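You operate a simulated robot arm through the tools that you are given. There is no shell and no other tool.

You are at the controls of a simulated robot arm. One attempt, no reset.

Task
Set the caliper to the setting block.
Fine: close the jaw on the block, press the yellow button, put the block back, leave the caliper shut.

It is judged by the outcome, as a careful person would: the job done as asked, and still so three seconds after it is handed in. It fails if anything else is knocked over, pushed out of place, dropped, spilled or broken.

Robot
A 7-joint arm with a two-finger parallel gripper, fixed in place. Base frame: the origin is at the foot of the arm, x ahead of it, y to its left, z up; the work surface is at about z = 0. Units: m, rad, N and s.
With the tool pointing down near the work surface it reaches from about 0.26 to 0.68 m from the base axis. Its first joint turns from -2.897 to 2.897 rad. Payload 2.5 kg.
The TCP is the grasp point between the finger pads, 0.03 m short of the fingertips. In the tool frame z runs along the fingers and y along their closing line. The gripper opens to 0.094 m. The fingers are 0.028 m wide and 0.01 m thick; the gripper's body (0.05 by 0.096 m) begins 0.055 m behind the TCP.
Orientation is that of the tool frame in the base frame, as a unit quaternion [x, y, z, w]. With the fingers straight down and closing along the base's y, the tool's x points along the base's -x, its y along +y and its z along -z.

Tools
- The arm moves only by the tool nudge_tool. Its argument "moves" is a list of rows, each a list of 7 numbers: the finger opening in m, from 0 to 0.094, then the shift along the tool's x, y, z in m, then the turn, a rotation vector about the tool's x, y, z in rad. In form: [[grip, x, y, z, wx, wy, wz], ...]. A call has 1 to 20 rows; each row is the pose to reach, as a shift and turn from the pose commanded when the call began, along the tool's axes at that moment. Each row takes 0.2 s and may step no farther than 0.05 m and 0.15 rad from the row before; otherwise, or with a gripper value out of range, the whole call is refused. A pose out of reach is approached as far as the arm can. The call stops where the force on the tool passes 40 N (or 10 N more than at its start, if that is more) or the arm is blocked; 0.2 s more then pass. The fingers move at their own pace (about 0.072 m/s each) and stop on an object; they squeeze with about 28 N. The grip force told is the motor's: it shows also when the fingers shut on nothing. Time passes only in rows, and 0.2 s behind the last, so rows that repeat a pose let the fingers close. The reply holds the time, the measured pose of the TCP, the force on the tool along the base axes, the opening and the grip force, in the units named above and with some noise, with the torque about the TCP (base axes, N m) and any sound that the robot's microphone picked up, and new pictures: "pictures" is both (left out), scene, wrist or none.
- Cameras (640 x 400 px; columns grow to the right, rows downward): "scene" is fixed at [0.0496, 0.4996, 0.5627]; the picture's right is [-0.97, -0.26, 0.00], its down [-0.08, 0.31, -0.95] and it looks along [0.24, -0.91, -0.33] (base axes); focal length 362 px, centre (320, 200). "wrist" rides on the gripper at [0.076, 0.014, -0.102] in the tool frame; the picture's right is [-0.18, 0.98, 0.00], its down [-0.75, -0.14, -0.64] and it looks along [-0.63, -0.12, 0.77] (tool axes); focal length 243 px, centre (320, 200). There is no depth. A picture from a camera that has moved, and an enlarged one, comes with that camera's place and axes in the base frame and with its lens.
- inspect(camera, box): a new picture of the part [left, top, right, bottom] of that camera's present view, enlarged. No time passes.
- hand_in(): hands the job in; it is judged then, once.

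Nothing tells you positions but the pictures and the camera data. Unless the task says otherwise, let go and move clear before handing in.

The tools are called after "Call:" as name(argument=value, ...) on one line, values as JSON. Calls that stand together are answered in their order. nudge_tool: Moves the arm, as the interface text tells. Its arguments: {"type":"object","properties":{"moves":{"type":"array","items":{"type":"array","items":{"type":"number"}}},"pictures":{"type":"string","enum":["both","scene","wrist","none"]}},"required":["moves"]} The other tools are called the same way: inspect (camera, box) takes an enlarged picture of a part of a camera's view; hand_in () hands the job in.

At the start:

```text
t: 0.0
eef_pos: [0.4123, -0.2319, 0.3141]
tcp_rot: [0.0, 1.0, 0.0, 0.0]
wrist_force: [0.4, -0.1, 0.2]
wrist_torque: [0.01, 0.01, 0.01]
width: 0.0939
finger_force: 0.1
```

scene: 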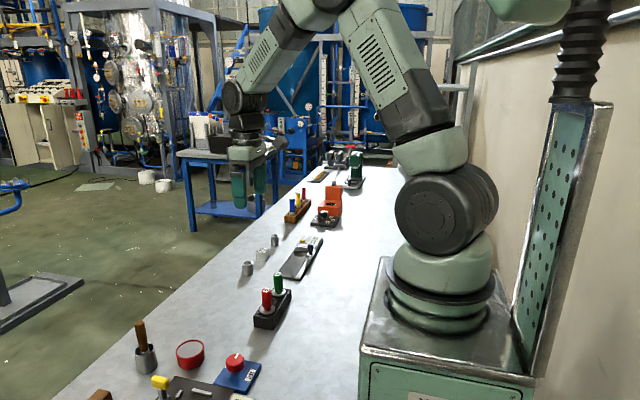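
wrist: 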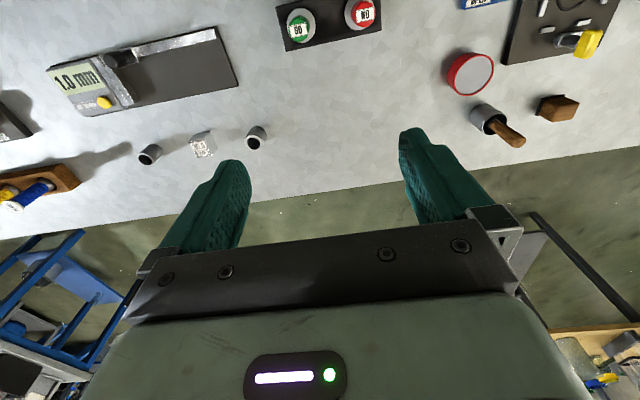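

I see a bench with a caliper (display "1.0 mm", yellow button), three small blocks near it, and other items. I'll enlarge the views to find which is the setting block and how the caliper works.

Call:
inspect(camera="wrist", box=[30, 10, 270, 170])

Call:
inspect(camera="scene", box=[220, 200, 360, 300])

Call:
inspect(camera="wrist", box=[0, 80, 300, 260])

```text
2.50 times, centred on (150, 90) of wrist
camera zoom: at [0.3367, -0.2193, 0.4156], right [0.18, 0.98, 0.0], down [0.75, -0.14, 0.64], along [0.63, -0.12, -0.77], focal length 606 px, centre (745, 475)
```

zoom: 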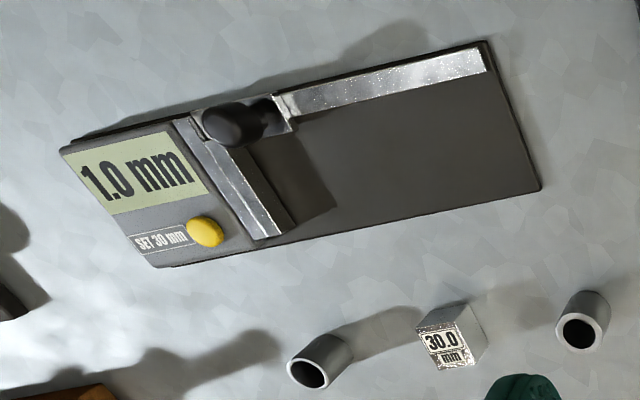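

```text
4.00 times, centred on (290, 250) of scene
camera zoom: at [0.0496, 0.4996, 0.5627], right [-0.97, -0.26, 0.0], down [-0.08, 0.31, -0.95], along [0.24, -0.91, -0.33], focal length 1450 px, centre (440, 0)
```

zoom: 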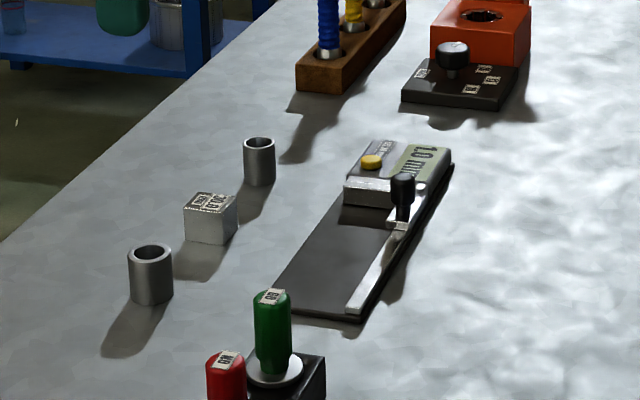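

```text
2.13 times, centred on (150, 170) of wrist
camera zoom: at [0.3367, -0.2193, 0.4156], right [0.18, 0.98, 0.0], down [0.75, -0.14, 0.64], along [0.63, -0.12, -0.77], focal length 518 px, centre (683, 264)
```

zoom: 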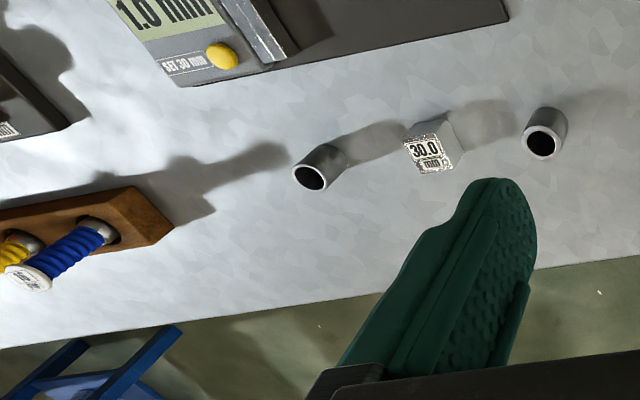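

The caliper lies along base y, with its display housing at the far -y end, and the 30.0 mm block stands between two tubes near (0.50, -0.46). I'll move above the caliper for a closer look.

Call:
nudge_tool(moves=[[0.094, 0.006, -0.036, 0.011, 0, 0, 0], [0.094, 0.012, -0.072, 0.022, 0, 0, 0], [0.094, 0.018, -0.108, 0.033, 0, 0, 0], [0.094, 0.024, -0.144, 0.044, 0, 0, 0], [0.094, 0.03, -0.18, 0.055, 0, 0, 0], [0.094, 0.036, -0.21, 0.064, 0, 0, 0]])

```text
t: 1.4
eef_pos: [0.3753, -0.4429, 0.2503]
tcp_rot: [0.0, 1.0, 0.0, -0.001]
wrist_force: [0.0, -0.4, 0.4]
wrist_torque: [0.0, 0.04, -0.02]
width: 0.0939
finger_force: 0.0
camera wrist: at [0.2985, -0.4285, 0.3516], right [0.18, 0.98, 0.0], down [0.75, -0.14, 0.64], along [0.63, -0.12, -0.77], focal length 243 px, centre (320, 200)
```

scene: 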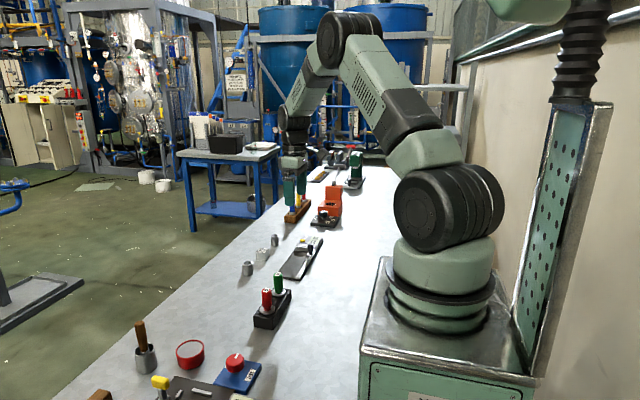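
wrist: 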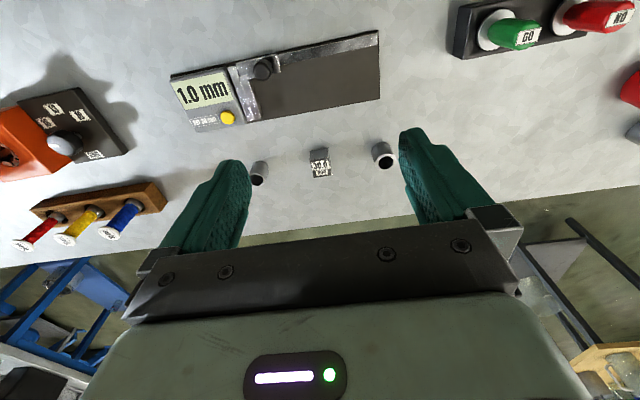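

Call:
inspect(camera="wrist", box=[150, 20, 400, 140])

Call:
inspect(camera="wrist", box=[230, 120, 420, 200])

Call:
inspect(camera="scene", box=[270, 225, 340, 285])

Call:
inspect(camera="wrist", box=[160, 40, 290, 140])

```text
2.56 times, centred on (275, 80) of wrist
camera zoom: at [0.2985, -0.4285, 0.3516], right [0.18, 0.98, 0.0], down [0.75, -0.14, 0.64], along [0.63, -0.12, -0.77], focal length 621 px, centre (435, 507)
```

zoom: 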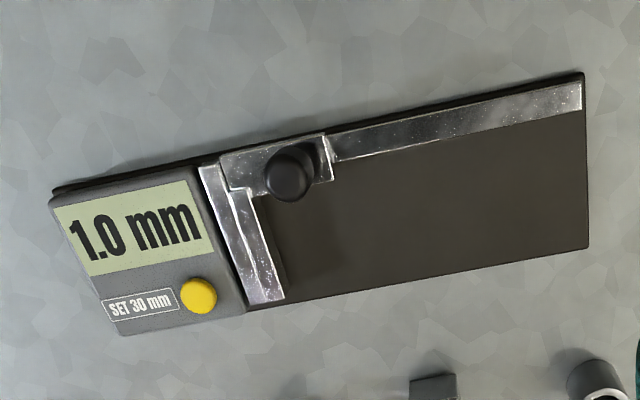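

```text
3.37 times, centred on (325, 160) of wrist
camera zoom: at [0.2985, -0.4285, 0.3516], right [0.18, 0.98, 0.0], down [0.75, -0.14, 0.64], along [0.63, -0.12, -0.77], focal length 817 px, centre (303, 335)
```

zoom: 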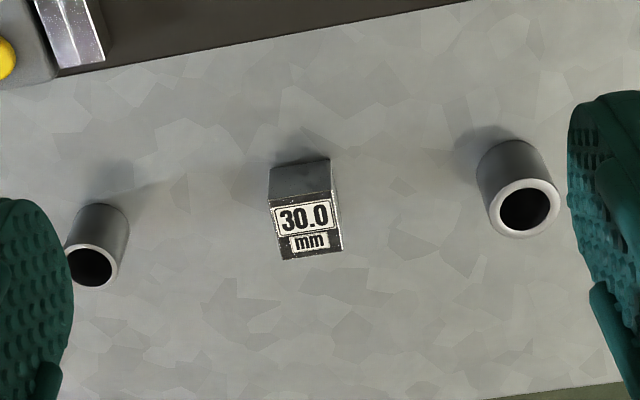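

```text
6.67 times, centred on (305, 255) of scene
camera zoom: at [0.0496, 0.4996, 0.5627], right [-0.97, -0.26, 0.0], down [-0.08, 0.31, -0.95], along [0.24, -0.91, -0.33], focal length 2416 px, centre (420, -167)
```

zoom: 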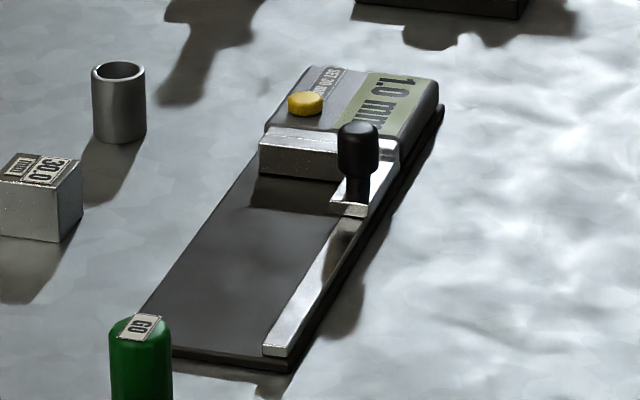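

```text
4.00 times, centred on (225, 90) of wrist
camera zoom: at [0.2985, -0.4285, 0.3516], right [0.18, 0.98, 0.0], down [0.75, -0.14, 0.64], along [0.63, -0.12, -0.77], focal length 970 px, centre (700, 640)
```

zoom: 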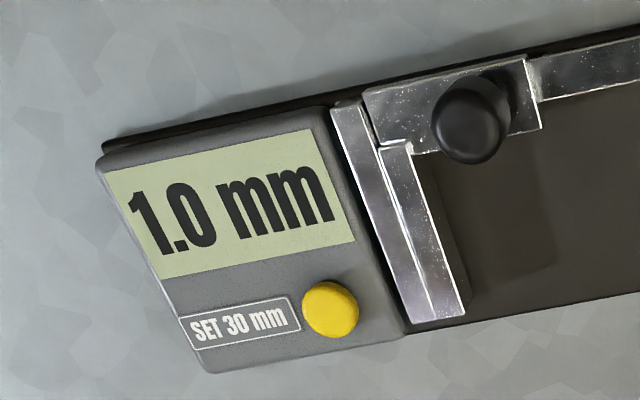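

The caliper's fixed jaw is near y = -0.543, the moving jaw sits against it, and its knob is at about (0.350, -0.504), top z ≈ 0.053. The button is at about (0.399, -0.574) and the 30 mm cube at about (0.5005, -0.464). Next I turn the tool 90° so the fingers close along base x, and go above the knob.

Call:
nudge_tool(moves=[[0.05, 0.002, -0.005, 0.006, 0, 0, 0.143], [0.05, 0.005, -0.011, 0.013, 0, 0, 0.286], [0.05, 0.007, -0.016, 0.019, 0, 0, 0.428], [0.05, 0.009, -0.022, 0.025, 0, 0, 0.571], [0.05, 0.011, -0.027, 0.032, 0, 0, 0.714], [0.05, 0.014, -0.033, 0.038, 0, 0, 0.857], [0.05, 0.016, -0.038, 0.044, 0, 0, 1.0], [0.05, 0.018, -0.044, 0.05, 0, 0, 1.142], [0.05, 0.02, -0.05, 0.057, 0, 0, 1.285], [0.05, 0.023, -0.055, 0.063, 0, 0, 1.428], [0.05, 0.0253, -0.0606, 0.07, 0, 0, 1.5708], [0.05, 0.0253, -0.0606, 0.07, 0, 0, 1.5708]])

```text
t: 4.0
eef_pos: [0.3516, -0.5027, 0.1794]
tcp_rot: [0.708, 0.706, 0.0, 0.0]
wrist_force: [-0.1, -0.5, -0.5]
wrist_torque: [0.0, 0.01, 0.03]
width: 0.0502
finger_force: 0.0
camera wrist: at [0.3658, -0.4281, 0.282], right [0.98, -0.19, 0.0], down [-0.14, -0.75, 0.64], along [-0.12, -0.63, -0.77], focal length 243 px, centre (320, 200)
```

scene: 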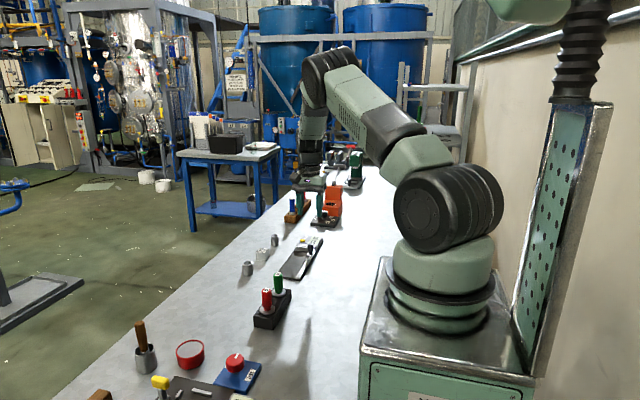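
wrist: 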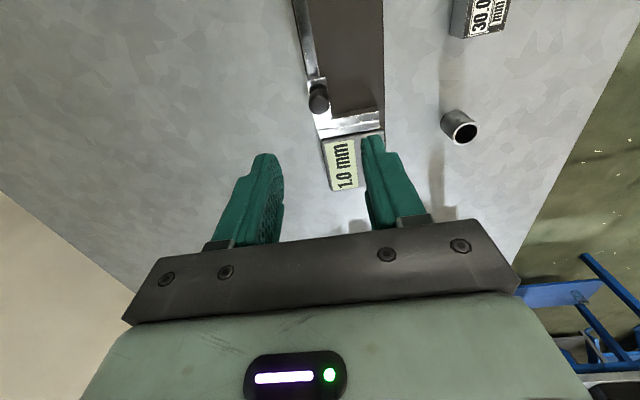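

The rotation worked and I'm above the knob. I'll enlarge the view for precise knob and slider positions.

Call:
inspect(camera="wrist", box=[270, 60, 430, 160])

Call:
inspect(camera="scene", box=[280, 230, 330, 265])

Call:
inspect(camera="wrist", box=[280, 80, 400, 200])

```text
4.00 times, centred on (350, 110) of wrist
camera zoom: at [0.3658, -0.4281, 0.282], right [0.98, -0.19, 0.0], down [-0.14, -0.75, 0.64], along [-0.12, -0.63, -0.77], focal length 970 px, centre (200, 560)
```

zoom: 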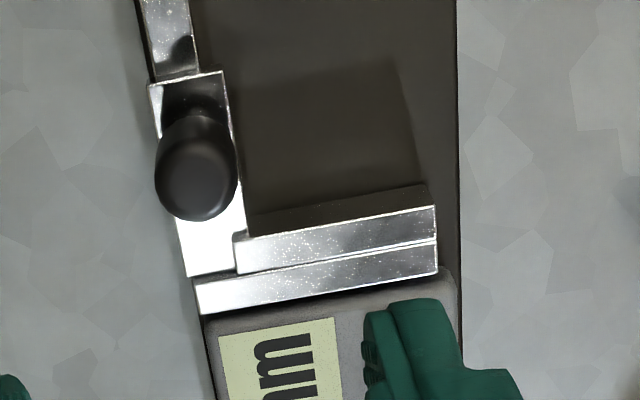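

```text
11.43 times, centred on (305, 248) of scene
camera zoom: at [0.0496, 0.4996, 0.5627], right [-0.97, -0.26, 0.0], down [-0.08, 0.31, -0.95], along [0.24, -0.91, -0.33], focal length 4142 px, centre (491, -343)
```

zoom: 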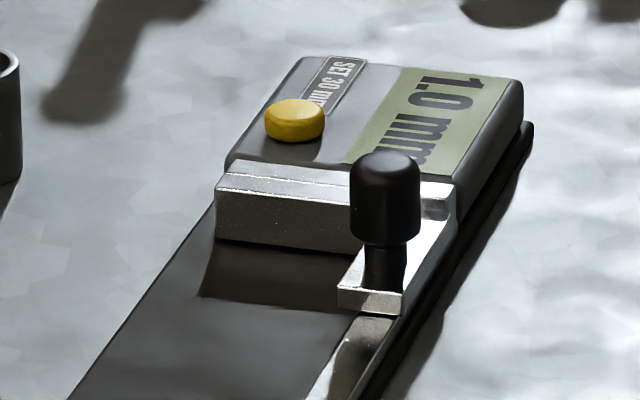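

```text
3.33 times, centred on (340, 140) of wrist
camera zoom: at [0.3658, -0.4281, 0.282], right [0.98, -0.19, 0.0], down [-0.14, -0.75, 0.64], along [-0.12, -0.63, -0.77], focal length 809 px, centre (253, 400)
```

zoom: 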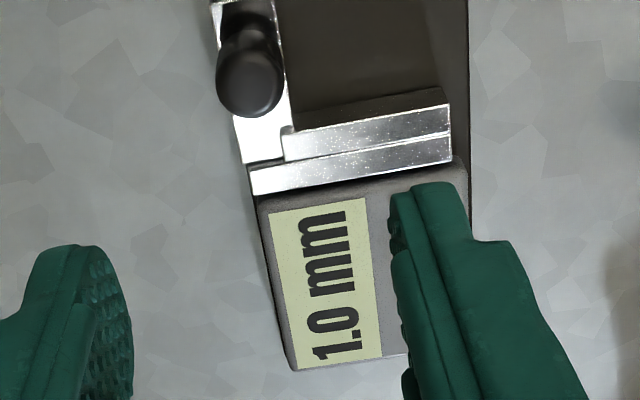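

The knob is at about (0.3505, -0.5035) and directly below the tool. I'll descend with the fingers straddling it along x, tips staying above the slider.

Call:
nudge_tool(moves=[[0.05, -0.001, -0.0005, 0.045, 0, 0, 0], [0.05, -0.001, -0.0005, 0.085, 0, 0, 0], [0.05, -0.001, -0.0005, 0.11, 0, 0, 0], [0.05, -0.001, -0.0005, 0.122, 0, 0, 0], [0.05, -0.001, -0.0005, 0.122, 0, 0, 0]])

```text
t: 5.2
eef_pos: [0.3502, -0.5042, 0.0566]
tcp_rot: [0.707, 0.707, 0.0, 0.0]
wrist_force: [0.3, -0.7, 0.3]
wrist_torque: [-0.01, 0.03, -0.01]
width: 0.0499
finger_force: 0.0
camera wrist: at [0.3655, -0.4295, 0.16], right [0.98, -0.18, 0.0], down [-0.14, -0.75, 0.64], along [-0.12, -0.63, -0.77], focal length 243 px, centre (320, 200)
```

scene: 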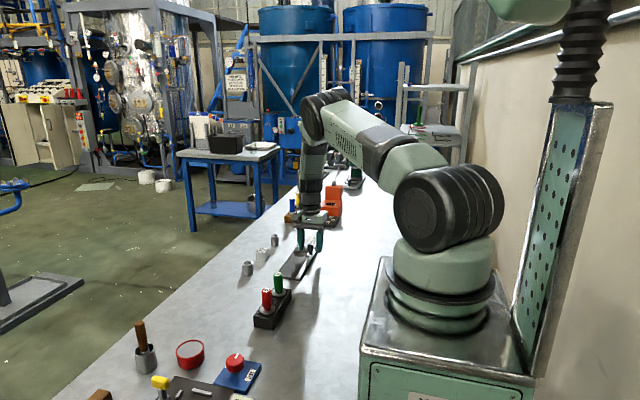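
wrist: 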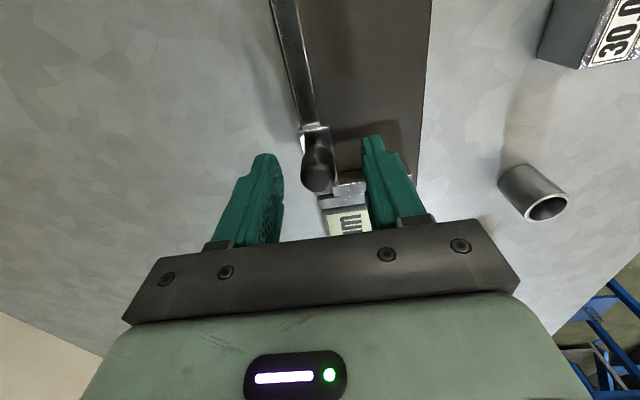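

Call:
inspect(camera="scene", box=[275, 205, 345, 265])

Call:
inspect(camera="wrist", box=[220, 90, 440, 250])

```text
6.67 times, centred on (310, 235) of scene
camera zoom: at [0.0496, 0.4996, 0.5627], right [-0.97, -0.26, 0.0], down [-0.08, 0.31, -0.95], along [0.24, -0.91, -0.33], focal length 2416 px, centre (387, -33)
```

zoom: 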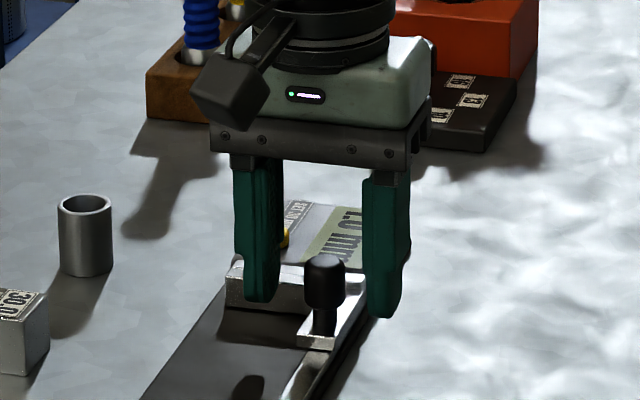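

```text
2.50 times, centred on (330, 170) of wrist
camera zoom: at [0.3655, -0.4295, 0.16], right [0.98, -0.18, 0.0], down [-0.14, -0.75, 0.64], along [-0.12, -0.63, -0.77], focal length 606 px, centre (295, 275)
```

zoom: 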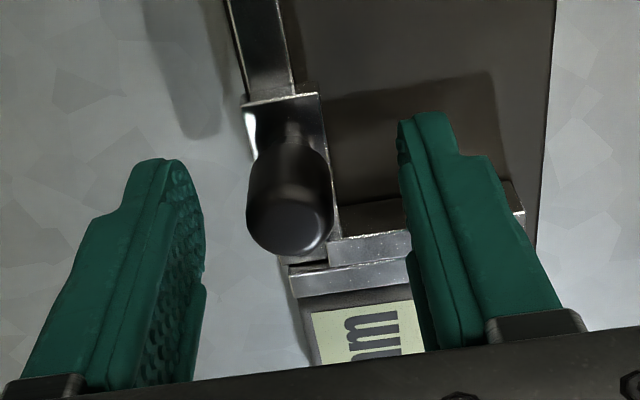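

The fingers straddle the knob with the slider below clear. I close on the knob now.

Call:
nudge_tool(moves=[[0.0, 0, 0, 0, 0, 0, 0], [0.0, 0, 0, 0, 0, 0, 0], [0.0, 0, 0, 0, 0, 0, 0]], pictures="wrist")

```text
t: 6.0
eef_pos: [0.3491, -0.5044, 0.0578]
tcp_rot: [0.708, 0.706, -0.001, -0.001]
wrist_force: [-9.5, 2.9, 2.7]
wrist_torque: [0.07, -0.41, -0.03]
width: 0.0197
finger_force: 45.4
camera wrist: at [0.3647, -0.4296, 0.1601], right [0.98, -0.19, 0.0], down [-0.14, -0.75, 0.64], along [-0.12, -0.63, -0.77], focal length 243 px, centre (320, 200)
```

wrist: 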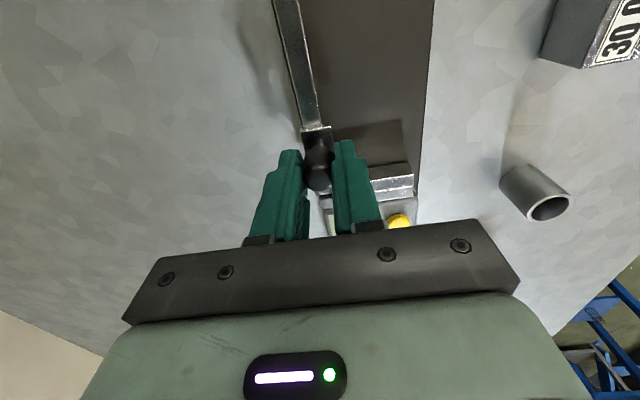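

The knob is gripped (0.0197 wide), with a small sideways load in -x. I'll relieve that by shifting 1.5 mm and start sliding the jaw open along +y slowly.

Call:
nudge_tool(moves=[[0.0, 0, -0.0015, 0, 0, 0, 0], [0.0, 0.002, -0.0015, 0, 0, 0, 0], [0.0, 0.006, -0.0015, 0, 0, 0, 0], [0.0, 0.01, -0.0015, 0, 0, 0, 0]], pictures="wrist")

```text
t: 7.0
eef_pos: [0.3505, -0.493, 0.0579]
tcp_rot: [0.707, 0.707, 0.001, 0.001]
wrist_force: [2.6, -1.6, -8.4]
wrist_torque: [-0.66, 0.54, 0.08]
width: 0.0193
finger_force: 45.2
camera wrist: at [0.3645, -0.4183, 0.16], right [0.98, -0.18, 0.0], down [-0.14, -0.75, 0.64], along [-0.12, -0.63, -0.77], focal length 243 px, centre (320, 200)
```

wrist: 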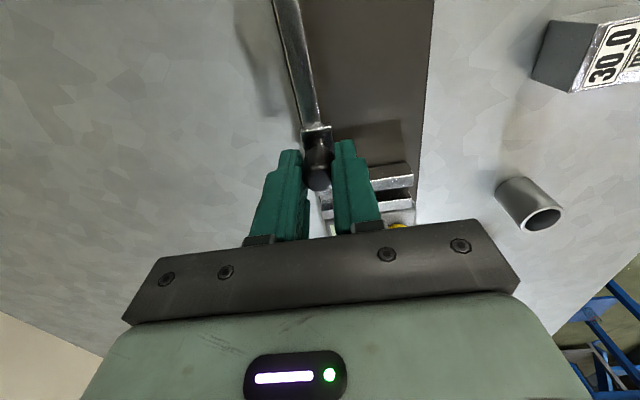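

The jaw slides freely with low forces. I continue to about 42 mm of opening.

Call:
nudge_tool(moves=[[0.0, 0.006, 0, 0, 0, 0, 0], [0.0, 0.012, 0, 0, 0, 0, 0], [0.0, 0.018, 0, 0, 0, 0, 0], [0.0, 0.024, 0, 0, 0, 0, 0], [0.0, 0.029, 0, 0, 0, 0, 0], [0.0, 0.033, 0, 0, 0, 0, 0], [0.0, 0.033, 0, 0, 0, 0, 0]], pictures="both")

Call:
inspect(camera="scene", box=[265, 205, 345, 285])

Call:
inspect(camera="wrist", box=[230, 90, 470, 250])

```text
t: 8.6
eef_pos: [0.3501, -0.4603, 0.0583]
tcp_rot: [0.708, 0.707, 0.0, 0.0]
wrist_force: [4.4, -0.2, -2.1]
wrist_torque: [0.04, 0.43, -0.05]
width: 0.0195
finger_force: 45.3
camera wrist: at [0.3646, -0.3857, 0.1601], right [0.98, -0.18, 0.0], down [-0.14, -0.75, 0.64], along [-0.12, -0.63, -0.77], focal length 243 px, centre (320, 200)
```

scene: 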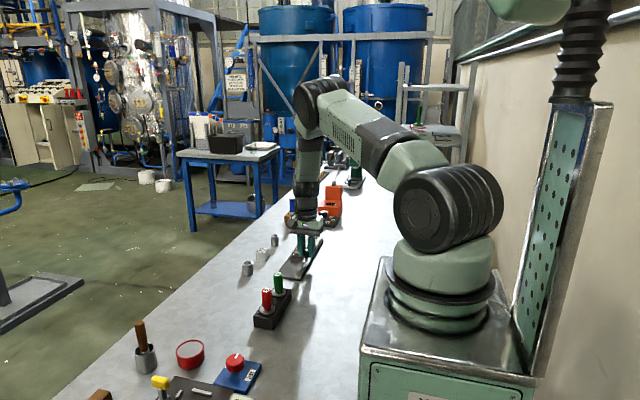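
wrist: 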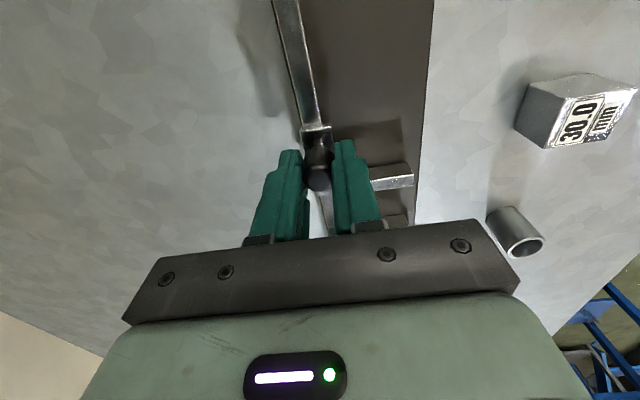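

```text
5.00 times, centred on (305, 245) of scene
camera zoom: at [0.0496, 0.4996, 0.5627], right [-0.97, -0.26, 0.0], down [-0.08, 0.31, -0.95], along [0.24, -0.91, -0.33], focal length 1812 px, centre (395, -25)
```

zoom: 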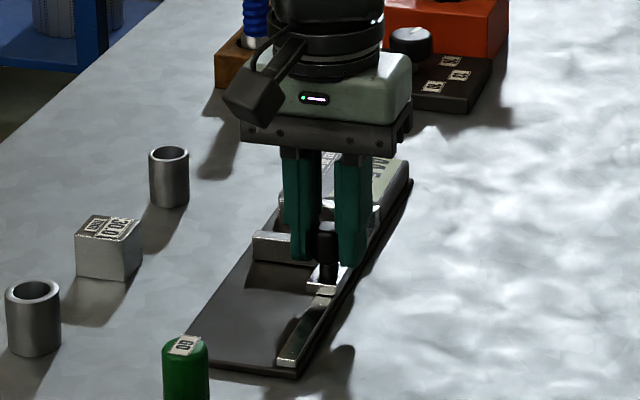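

```text
2.50 times, centred on (350, 170) of wrist
camera zoom: at [0.3646, -0.3857, 0.1601], right [0.98, -0.18, 0.0], down [-0.14, -0.75, 0.64], along [-0.12, -0.63, -0.77], focal length 606 px, centre (245, 275)
```

zoom: 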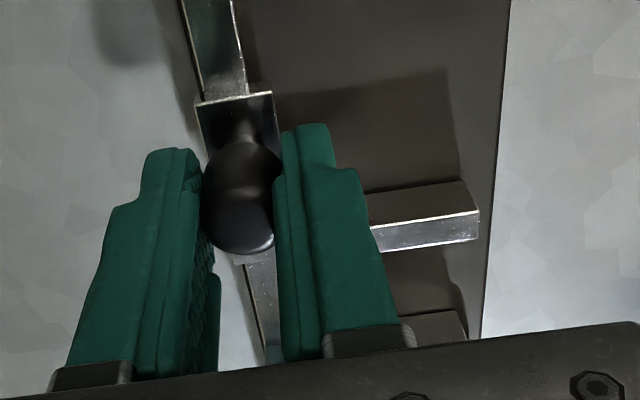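

The jaw is open about 43 mm and the caliper base hasn't moved. I release the knob, rise, and go above the block.

Call:
nudge_tool(moves=[[0.05, 0, 0, 0, 0, 0, 0], [0.05, 0, 0, 0, 0, 0, 0], [0.05, 0, 0, -0.02, 0, 0, 0], [0.05, 0, 0, -0.06, 0, 0, 0], [0.06, 0, 0, -0.1, 0, 0, 0], [0.06, 0, 0.04, -0.1, 0, 0, 0], [0.06, -0.001, 0.08, -0.1, 0, 0, 0], [0.06, -0.002, 0.12, -0.1, 0, 0, 0], [0.06, -0.0035, 0.1515, -0.1, 0, 0, 0], [0.06, -0.0035, 0.1515, -0.1, 0, 0, 0]])

Call:
inspect(camera="wrist", box=[200, 60, 440, 220])

Call:
inspect(camera="scene", box=[245, 190, 345, 290])

```text
t: 10.8
eef_pos: [0.5016, -0.4648, 0.1572]
tcp_rot: [0.708, 0.706, 0.0, 0.0]
wrist_force: [-0.6, 0.5, 0.2]
wrist_torque: [0.01, 0.0, 0.0]
width: 0.0601
finger_force: 0.1
camera wrist: at [0.5166, -0.39, 0.2597], right [0.98, -0.19, 0.0], down [-0.14, -0.75, 0.64], along [-0.12, -0.63, -0.77], focal length 243 px, centre (320, 200)
```

scene: 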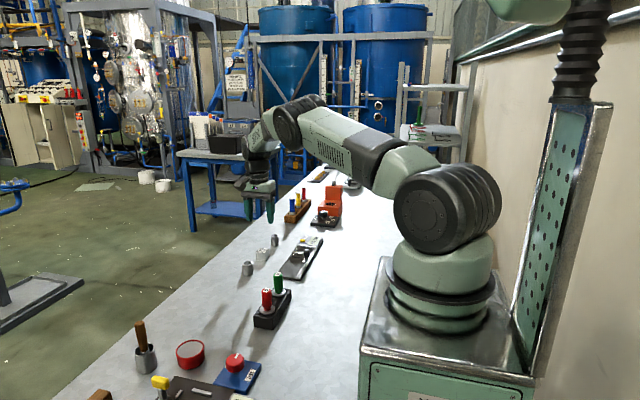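
wrist: 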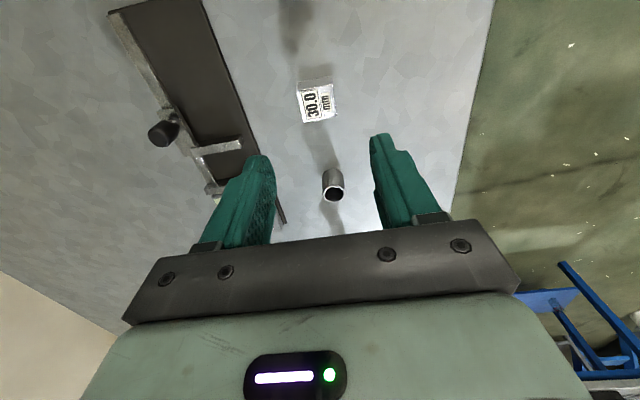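

```text
2.50 times, centred on (320, 140) of wrist
camera zoom: at [0.5166, -0.39, 0.2597], right [0.98, -0.19, 0.0], down [-0.14, -0.75, 0.64], along [-0.12, -0.63, -0.77], focal length 606 px, centre (320, 350)
```

zoom: 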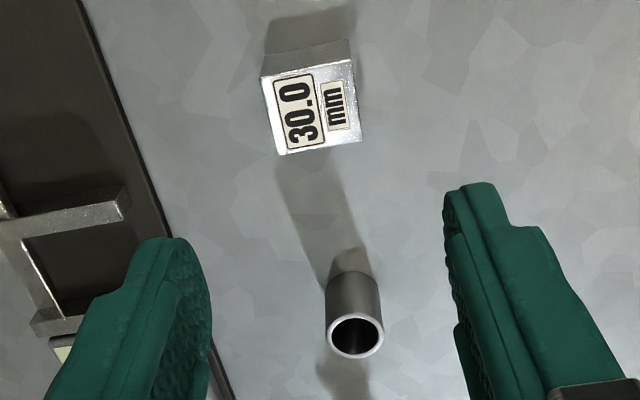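

```text
4.00 times, centred on (295, 240) of scene
camera zoom: at [0.0496, 0.4996, 0.5627], right [-0.97, -0.26, 0.0], down [-0.08, 0.31, -0.95], along [0.24, -0.91, -0.33], focal length 1450 px, centre (420, 40)
```

zoom: 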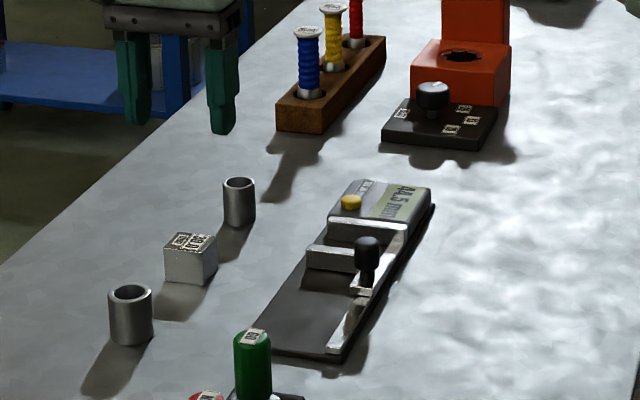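

The block's centre checks out at (0.500, -0.464), aligned with the base axes, directly under the tool. I descend over it with the fingers open.

Call:
nudge_tool(moves=[[0.06, 0, -0.0005, 0.04, 0, 0, 0], [0.06, 0, -0.0005, 0.08, 0, 0, 0], [0.06, 0, -0.0005, 0.105, 0, 0, 0], [0.06, 0, -0.0005, 0.116, 0, 0, 0], [0.06, 0, -0.0005, 0.122, 0, 0, 0], [0.06, 0, -0.0005, 0.122, 0, 0, 0]])

Call:
inspect(camera="scene", box=[235, 200, 315, 280])

Call:
inspect(camera="wrist", box=[200, 90, 440, 250])

```text
t: 12.2
eef_pos: [0.4996, -0.4646, 0.035]
tcp_rot: [0.707, 0.707, 0.0, 0.0]
wrist_force: [-1.1, 0.0, 0.0]
wrist_torque: [0.0, 0.01, 0.01]
width: 0.0601
finger_force: 0.1
camera wrist: at [0.5148, -0.3891, 0.1372], right [0.98, -0.18, 0.0], down [-0.14, -0.75, 0.64], along [-0.12, -0.63, -0.77], focal length 243 px, centre (320, 200)
```

scene: 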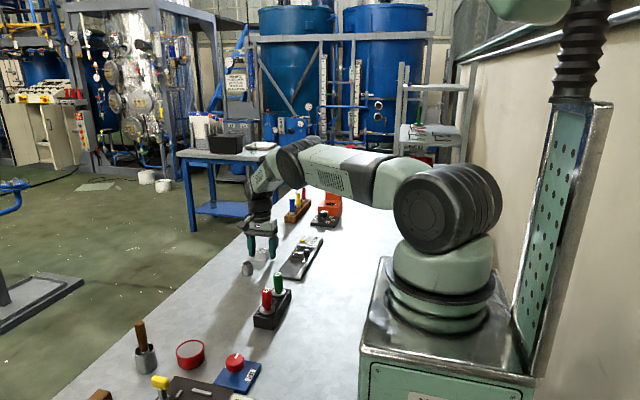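
wrist: 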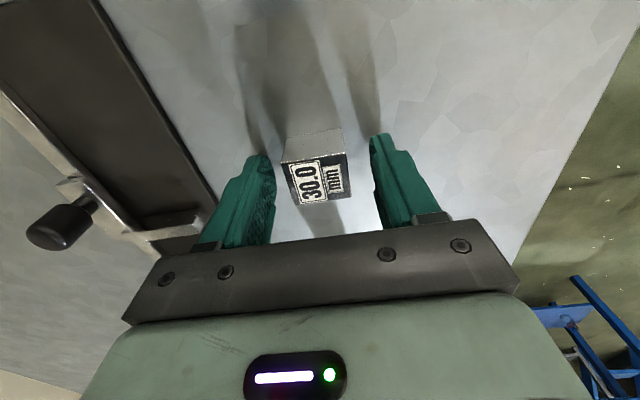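

```text
5.00 times, centred on (275, 240) of scene
camera zoom: at [0.0496, 0.4996, 0.5627], right [-0.97, -0.26, 0.0], down [-0.08, 0.31, -0.95], along [0.24, -0.91, -0.33], focal length 1812 px, centre (545, 0)
```

zoom: 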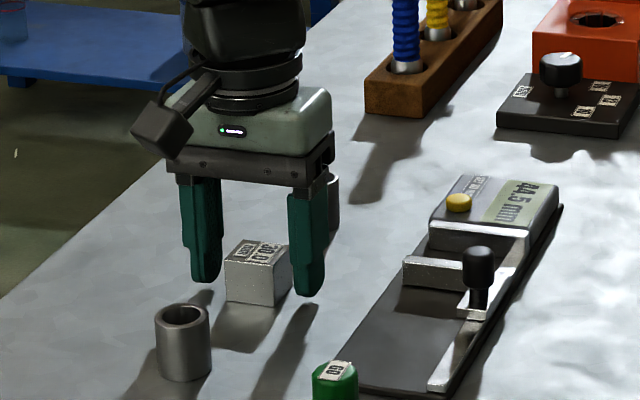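

```text
2.50 times, centred on (320, 170) of wrist
camera zoom: at [0.5148, -0.3891, 0.1372], right [0.98, -0.18, 0.0], down [-0.14, -0.75, 0.64], along [-0.12, -0.63, -0.77], focal length 606 px, centre (320, 275)
```

zoom: 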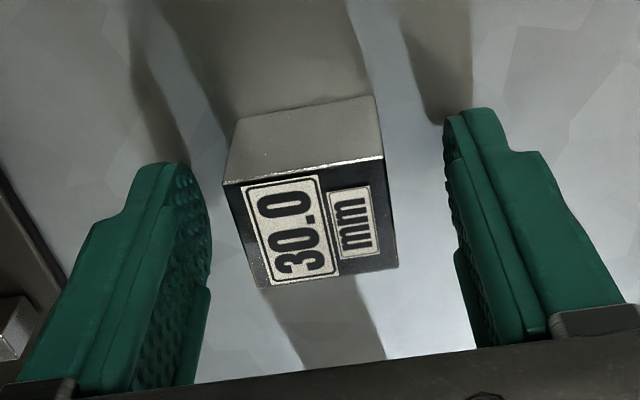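

The block sits centred between the fingers. I lower 2 mm, close, and lift slightly.

Call:
nudge_tool(moves=[[0.06, 0, 0, 0.002, 0, 0, 0], [0.0, 0, 0, 0.002, 0, 0, 0], [0.0, 0, 0, 0.002, 0, 0, 0], [0.0, 0, 0, 0.002, 0, 0, 0], [0.0, 0, 0, 0.002, 0, 0, 0]], pictures="both")

Call:
inspect(camera="wrist", box=[200, 90, 440, 250])

```text
t: 13.4
eef_pos: [0.5015, -0.4644, 0.0354]
tcp_rot: [0.707, 0.707, 0.0, 0.004]
wrist_force: [1.7, -1.6, 17.1]
wrist_torque: [0.23, 0.28, -0.02]
width: 0.0334
finger_force: 27.8
camera wrist: at [0.5157, -0.3898, 0.1372], right [0.98, -0.18, 0.0], down [-0.14, -0.75, 0.64], along [-0.12, -0.63, -0.77], focal length 243 px, centre (320, 200)
```

scene: 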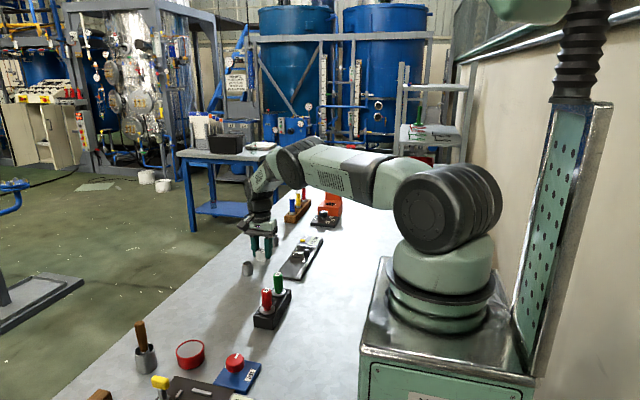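
wrist: 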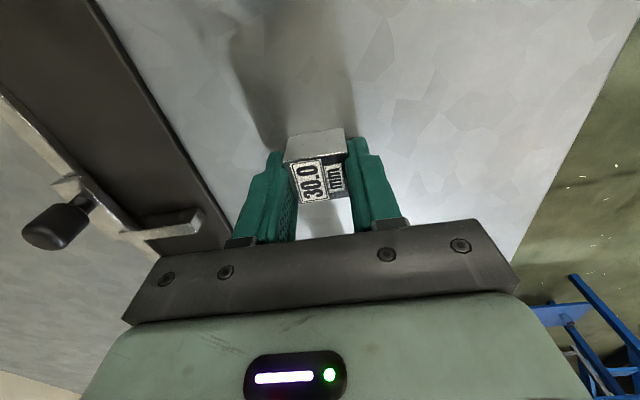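

```text
2.50 times, centred on (320, 170) of wrist
camera zoom: at [0.5157, -0.3898, 0.1372], right [0.98, -0.18, 0.0], down [-0.14, -0.75, 0.64], along [-0.12, -0.63, -0.77], focal length 606 px, centre (320, 275)
```

zoom: 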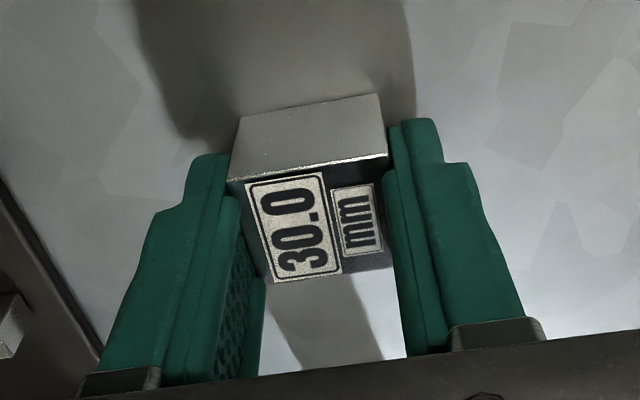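

Grip is on at 0.0334 m, so the block is slightly wider along x; the 30 mm dimension lies along y, which is what the jaws need. I'll lift gently to check the hold.

Call:
nudge_tool(moves=[[0.0, 0, 0, -0.002, 0, 0, 0], [0.0, 0, 0, -0.008, 0, 0, 0], [0.0, 0, 0, -0.02, 0, 0, 0], [0.0, 0, 0, -0.04, 0, 0, 0], [0.0, 0, 0, -0.04, 0, 0, 0]], pictures="both")

Call:
inspect(camera="scene", box=[235, 200, 315, 280])

Call:
inspect(camera="wrist", box=[200, 90, 440, 250])

```text
t: 14.6
eef_pos: [0.4987, -0.4651, 0.073]
tcp_rot: [0.707, 0.708, 0.001, -0.001]
wrist_force: [0.1, -0.8, -2.5]
wrist_torque: [0.02, 0.06, 0.03]
width: 0.0335
finger_force: 28.0
camera wrist: at [0.515, -0.3894, 0.1753], right [0.98, -0.18, 0.0], down [-0.14, -0.75, 0.64], along [-0.12, -0.63, -0.77], focal length 243 px, centre (320, 200)
```

scene: 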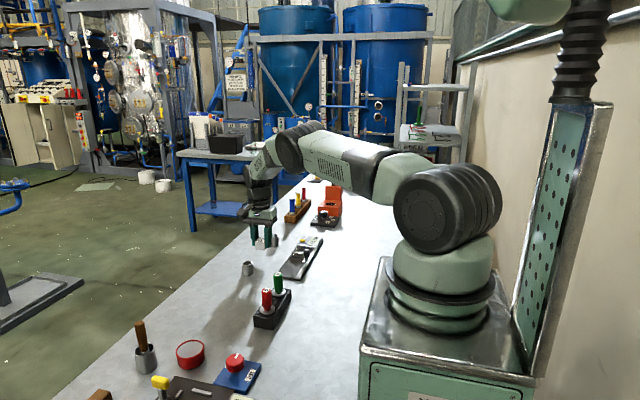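
wrist: 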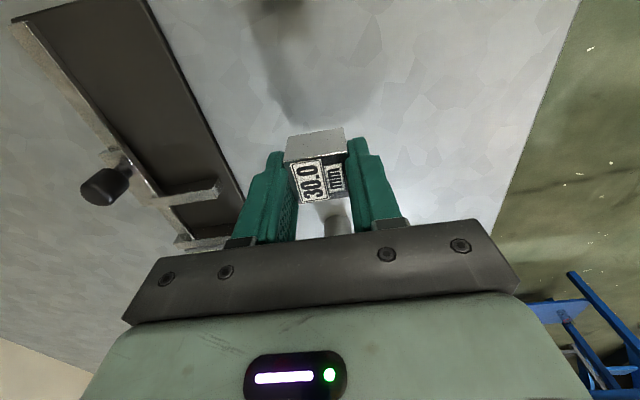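

```text
5.00 times, centred on (275, 240) of scene
camera zoom: at [0.0496, 0.4996, 0.5627], right [-0.97, -0.26, 0.0], down [-0.08, 0.31, -0.95], along [0.24, -0.91, -0.33], focal length 1812 px, centre (545, 0)
```

zoom: 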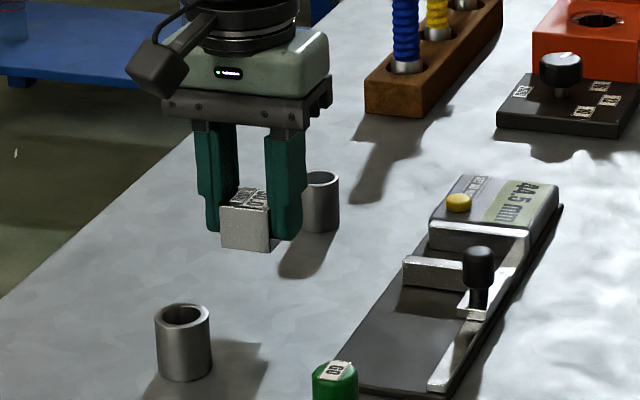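

```text
2.50 times, centred on (320, 170) of wrist
camera zoom: at [0.515, -0.3894, 0.1753], right [0.98, -0.18, 0.0], down [-0.14, -0.75, 0.64], along [-0.12, -0.63, -0.77], focal length 606 px, centre (320, 275)
```

zoom: 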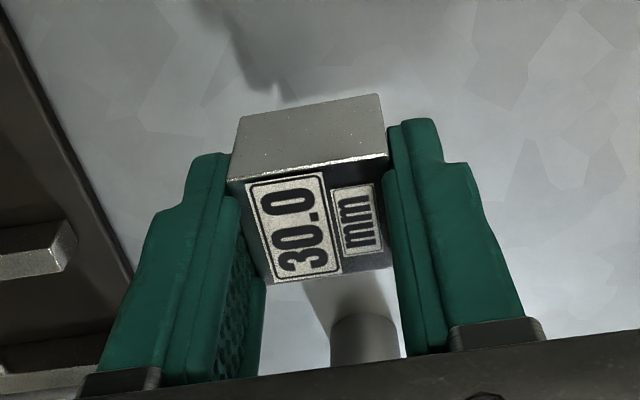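

The block is held level, its bottom about 35 mm below the TCP. I carry it above the open gap, aiming for (0.393, -0.523).

Call:
nudge_tool(moves=[[0.0, 0, 0, -0.012, 0, 0, 0], [0.0, -0.012, -0.022, -0.012, 0, 0, 0], [0.0, -0.024, -0.044, -0.012, 0, 0, 0], [0.0, -0.036, -0.066, -0.012, 0, 0, 0], [0.0, -0.048, -0.088, -0.012, 0, 0, 0], [0.0, -0.059, -0.107, -0.012, 0, 0, 0], [0.0, -0.059, -0.107, -0.012, 0, 0, 0]], pictures="both")

Call:
inspect(camera="scene", box=[260, 195, 340, 275])

Call:
inspect(camera="wrist", box=[200, 90, 440, 250])

```text
t: 16.2
eef_pos: [0.392, -0.5229, 0.086]
tcp_rot: [0.707, 0.707, 0.0, 0.0]
wrist_force: [0.5, 0.7, -2.1]
wrist_torque: [0.0, 0.01, -0.03]
width: 0.0335
finger_force: 28.2
camera wrist: at [0.4069, -0.4476, 0.1879], right [0.98, -0.18, 0.0], down [-0.14, -0.75, 0.64], along [-0.12, -0.63, -0.77], focal length 243 px, centre (320, 200)
```

scene: 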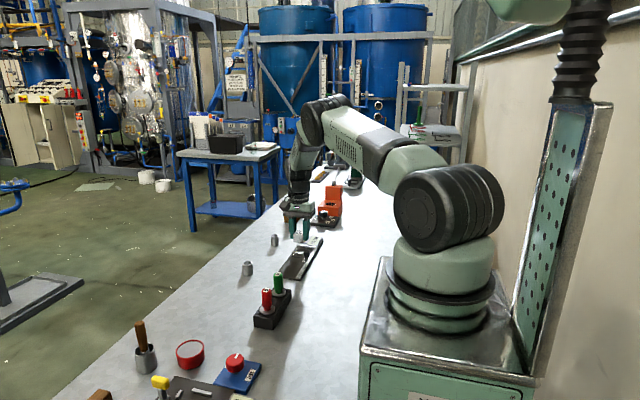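
wrist: 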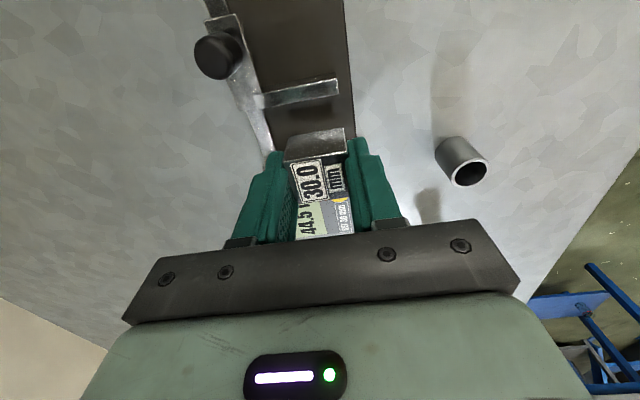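

```text
5.00 times, centred on (300, 235) of scene
camera zoom: at [0.0496, 0.4996, 0.5627], right [-0.97, -0.26, 0.0], down [-0.08, 0.31, -0.95], along [0.24, -0.91, -0.33], focal length 1812 px, centre (420, 25)
```

zoom: 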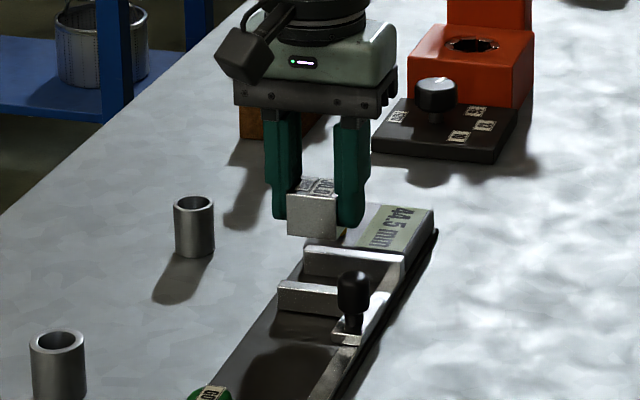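

```text
2.50 times, centred on (320, 170) of wrist
camera zoom: at [0.4069, -0.4476, 0.1879], right [0.98, -0.18, 0.0], down [-0.14, -0.75, 0.64], along [-0.12, -0.63, -0.77], focal length 606 px, centre (320, 275)
```

zoom: 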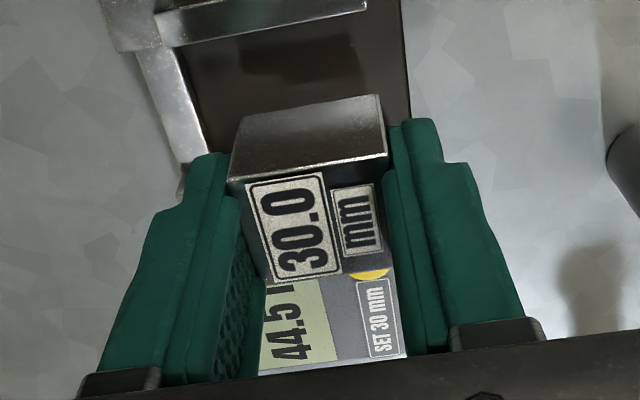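

The block is centred over the gap (fixed jaw face ≈ -0.544, moving jaw face ≈ -0.501). I lower it close to the plate.

Call:
nudge_tool(moves=[[0.0, 0, 0, 0.015, 0, 0, 0], [0.0, 0, 0, 0.028, 0, 0, 0], [0.0, 0, 0, 0.036, 0, 0, 0], [0.0, 0, 0, 0.04, 0, 0, 0], [0.0, 0, 0, 0.04, 0, 0, 0]], pictures="both")

Call:
inspect(camera="scene", box=[270, 205, 340, 275])

Call:
inspect(camera="wrist", box=[200, 60, 440, 220])

```text
t: 17.4
eef_pos: [0.3922, -0.5235, 0.0449]
tcp_rot: [0.708, 0.706, 0.001, 0.0]
wrist_force: [-0.3, 0.0, -2.1]
wrist_torque: [0.01, -0.05, -0.03]
width: 0.0335
finger_force: 28.2
camera wrist: at [0.408, -0.4483, 0.1473], right [0.98, -0.18, 0.0], down [-0.14, -0.75, 0.64], along [-0.12, -0.63, -0.77], focal length 243 px, centre (320, 200)
```

scene: 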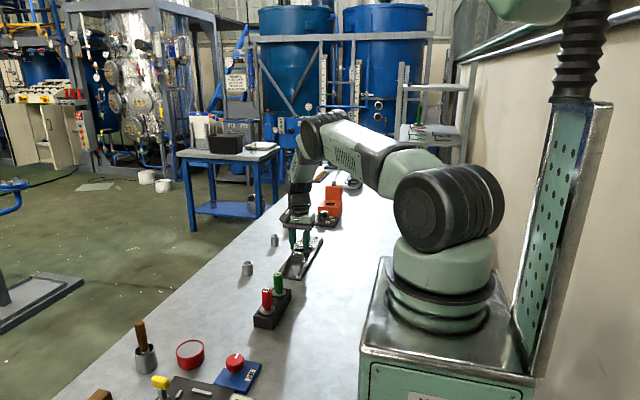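
wrist: 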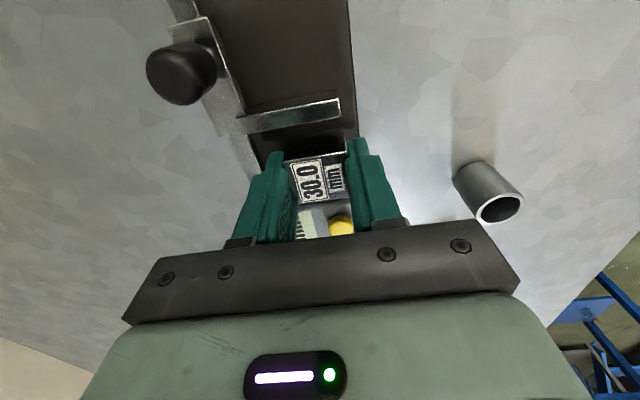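

```text
5.71 times, centred on (305, 240) of scene
camera zoom: at [0.0496, 0.4996, 0.5627], right [-0.97, -0.26, 0.0], down [-0.08, 0.31, -0.95], along [0.24, -0.91, -0.33], focal length 2071 px, centre (406, -29)
```

zoom: 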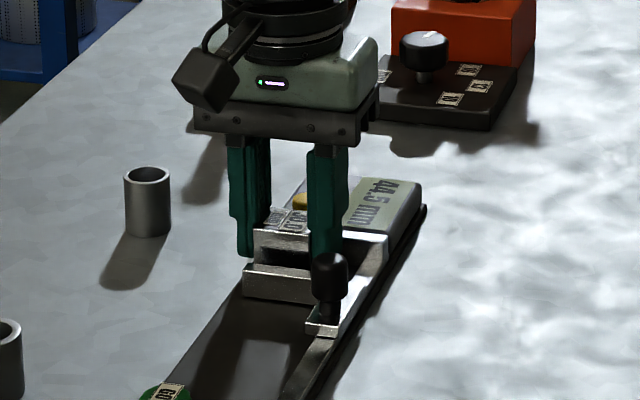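

```text
2.50 times, centred on (320, 140) of wrist
camera zoom: at [0.408, -0.4483, 0.1473], right [0.98, -0.18, 0.0], down [-0.14, -0.75, 0.64], along [-0.12, -0.63, -0.77], focal length 606 px, centre (320, 350)
```

zoom: 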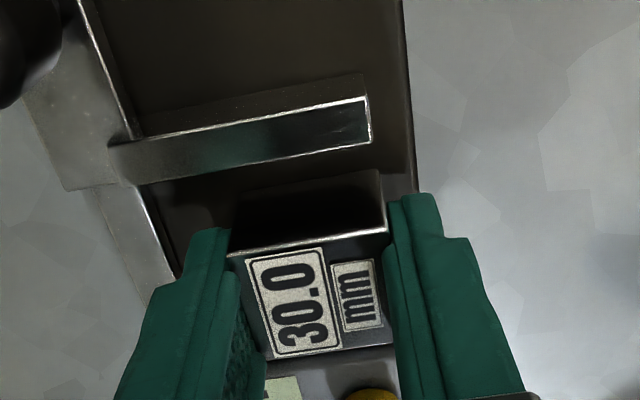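

The block is in the gap without contact yet, a few millimetres above the plate. I lower in small steps until I feel it touch.

Call:
nudge_tool(moves=[[0.0, 0, 0, 0.001, 0, 0, 0], [0.0, 0, 0, 0.002, 0, 0, 0], [0.0, 0, 0, 0.003, 0, 0, 0], [0.0, 0, 0, 0.003, 0, 0, 0]], pictures="none")

```text
t: 18.4
eef_pos: [0.3928, -0.5235, 0.0412]
tcp_rot: [0.707, 0.707, 0.0, 0.0]
wrist_force: [-0.1, -1.3, -1.4]
wrist_torque: [0.01, 0.01, 0.0]
width: 0.0336
finger_force: 28.3
```

Call:
nudge_tool(moves=[[0.0, 0, 0, 0.001, 0, 0, 0], [0.0, 0, 0, 0.001, 0, 0, 0]], pictures="none")

```text
t: 19.0
eef_pos: [0.3929, -0.5246, 0.0418]
tcp_rot: [0.707, 0.707, 0.0, 0.0]
wrist_force: [-1.1, -0.1, 0.9]
wrist_torque: [0.02, 0.04, 0.02]
width: 0.0335
finger_force: 28.2
```

It's just touching the plate. I now ease the block toward the fixed jaw (-y) in small steps.

Call:
nudge_tool(moves=[[0.0, 0, 0, -0.0005, 0, 0, 0], [0.0, -0.0015, 0, -0.0005, 0, 0, 0], [0.0, -0.003, 0, -0.0005, 0, 0, 0], [0.0, -0.004, 0, -0.0005, 0, 0, 0], [0.0, -0.004, 0, -0.0005, 0, 0, 0]], pictures="none")

```text
t: 20.2
eef_pos: [0.3927, -0.5254, 0.0419]
tcp_rot: [0.707, 0.707, 0.002, -0.002]
wrist_force: [-2.7, 19.3, 9.2]
wrist_torque: [0.2, 0.31, -0.4]
width: 0.0335
finger_force: 28.4
```

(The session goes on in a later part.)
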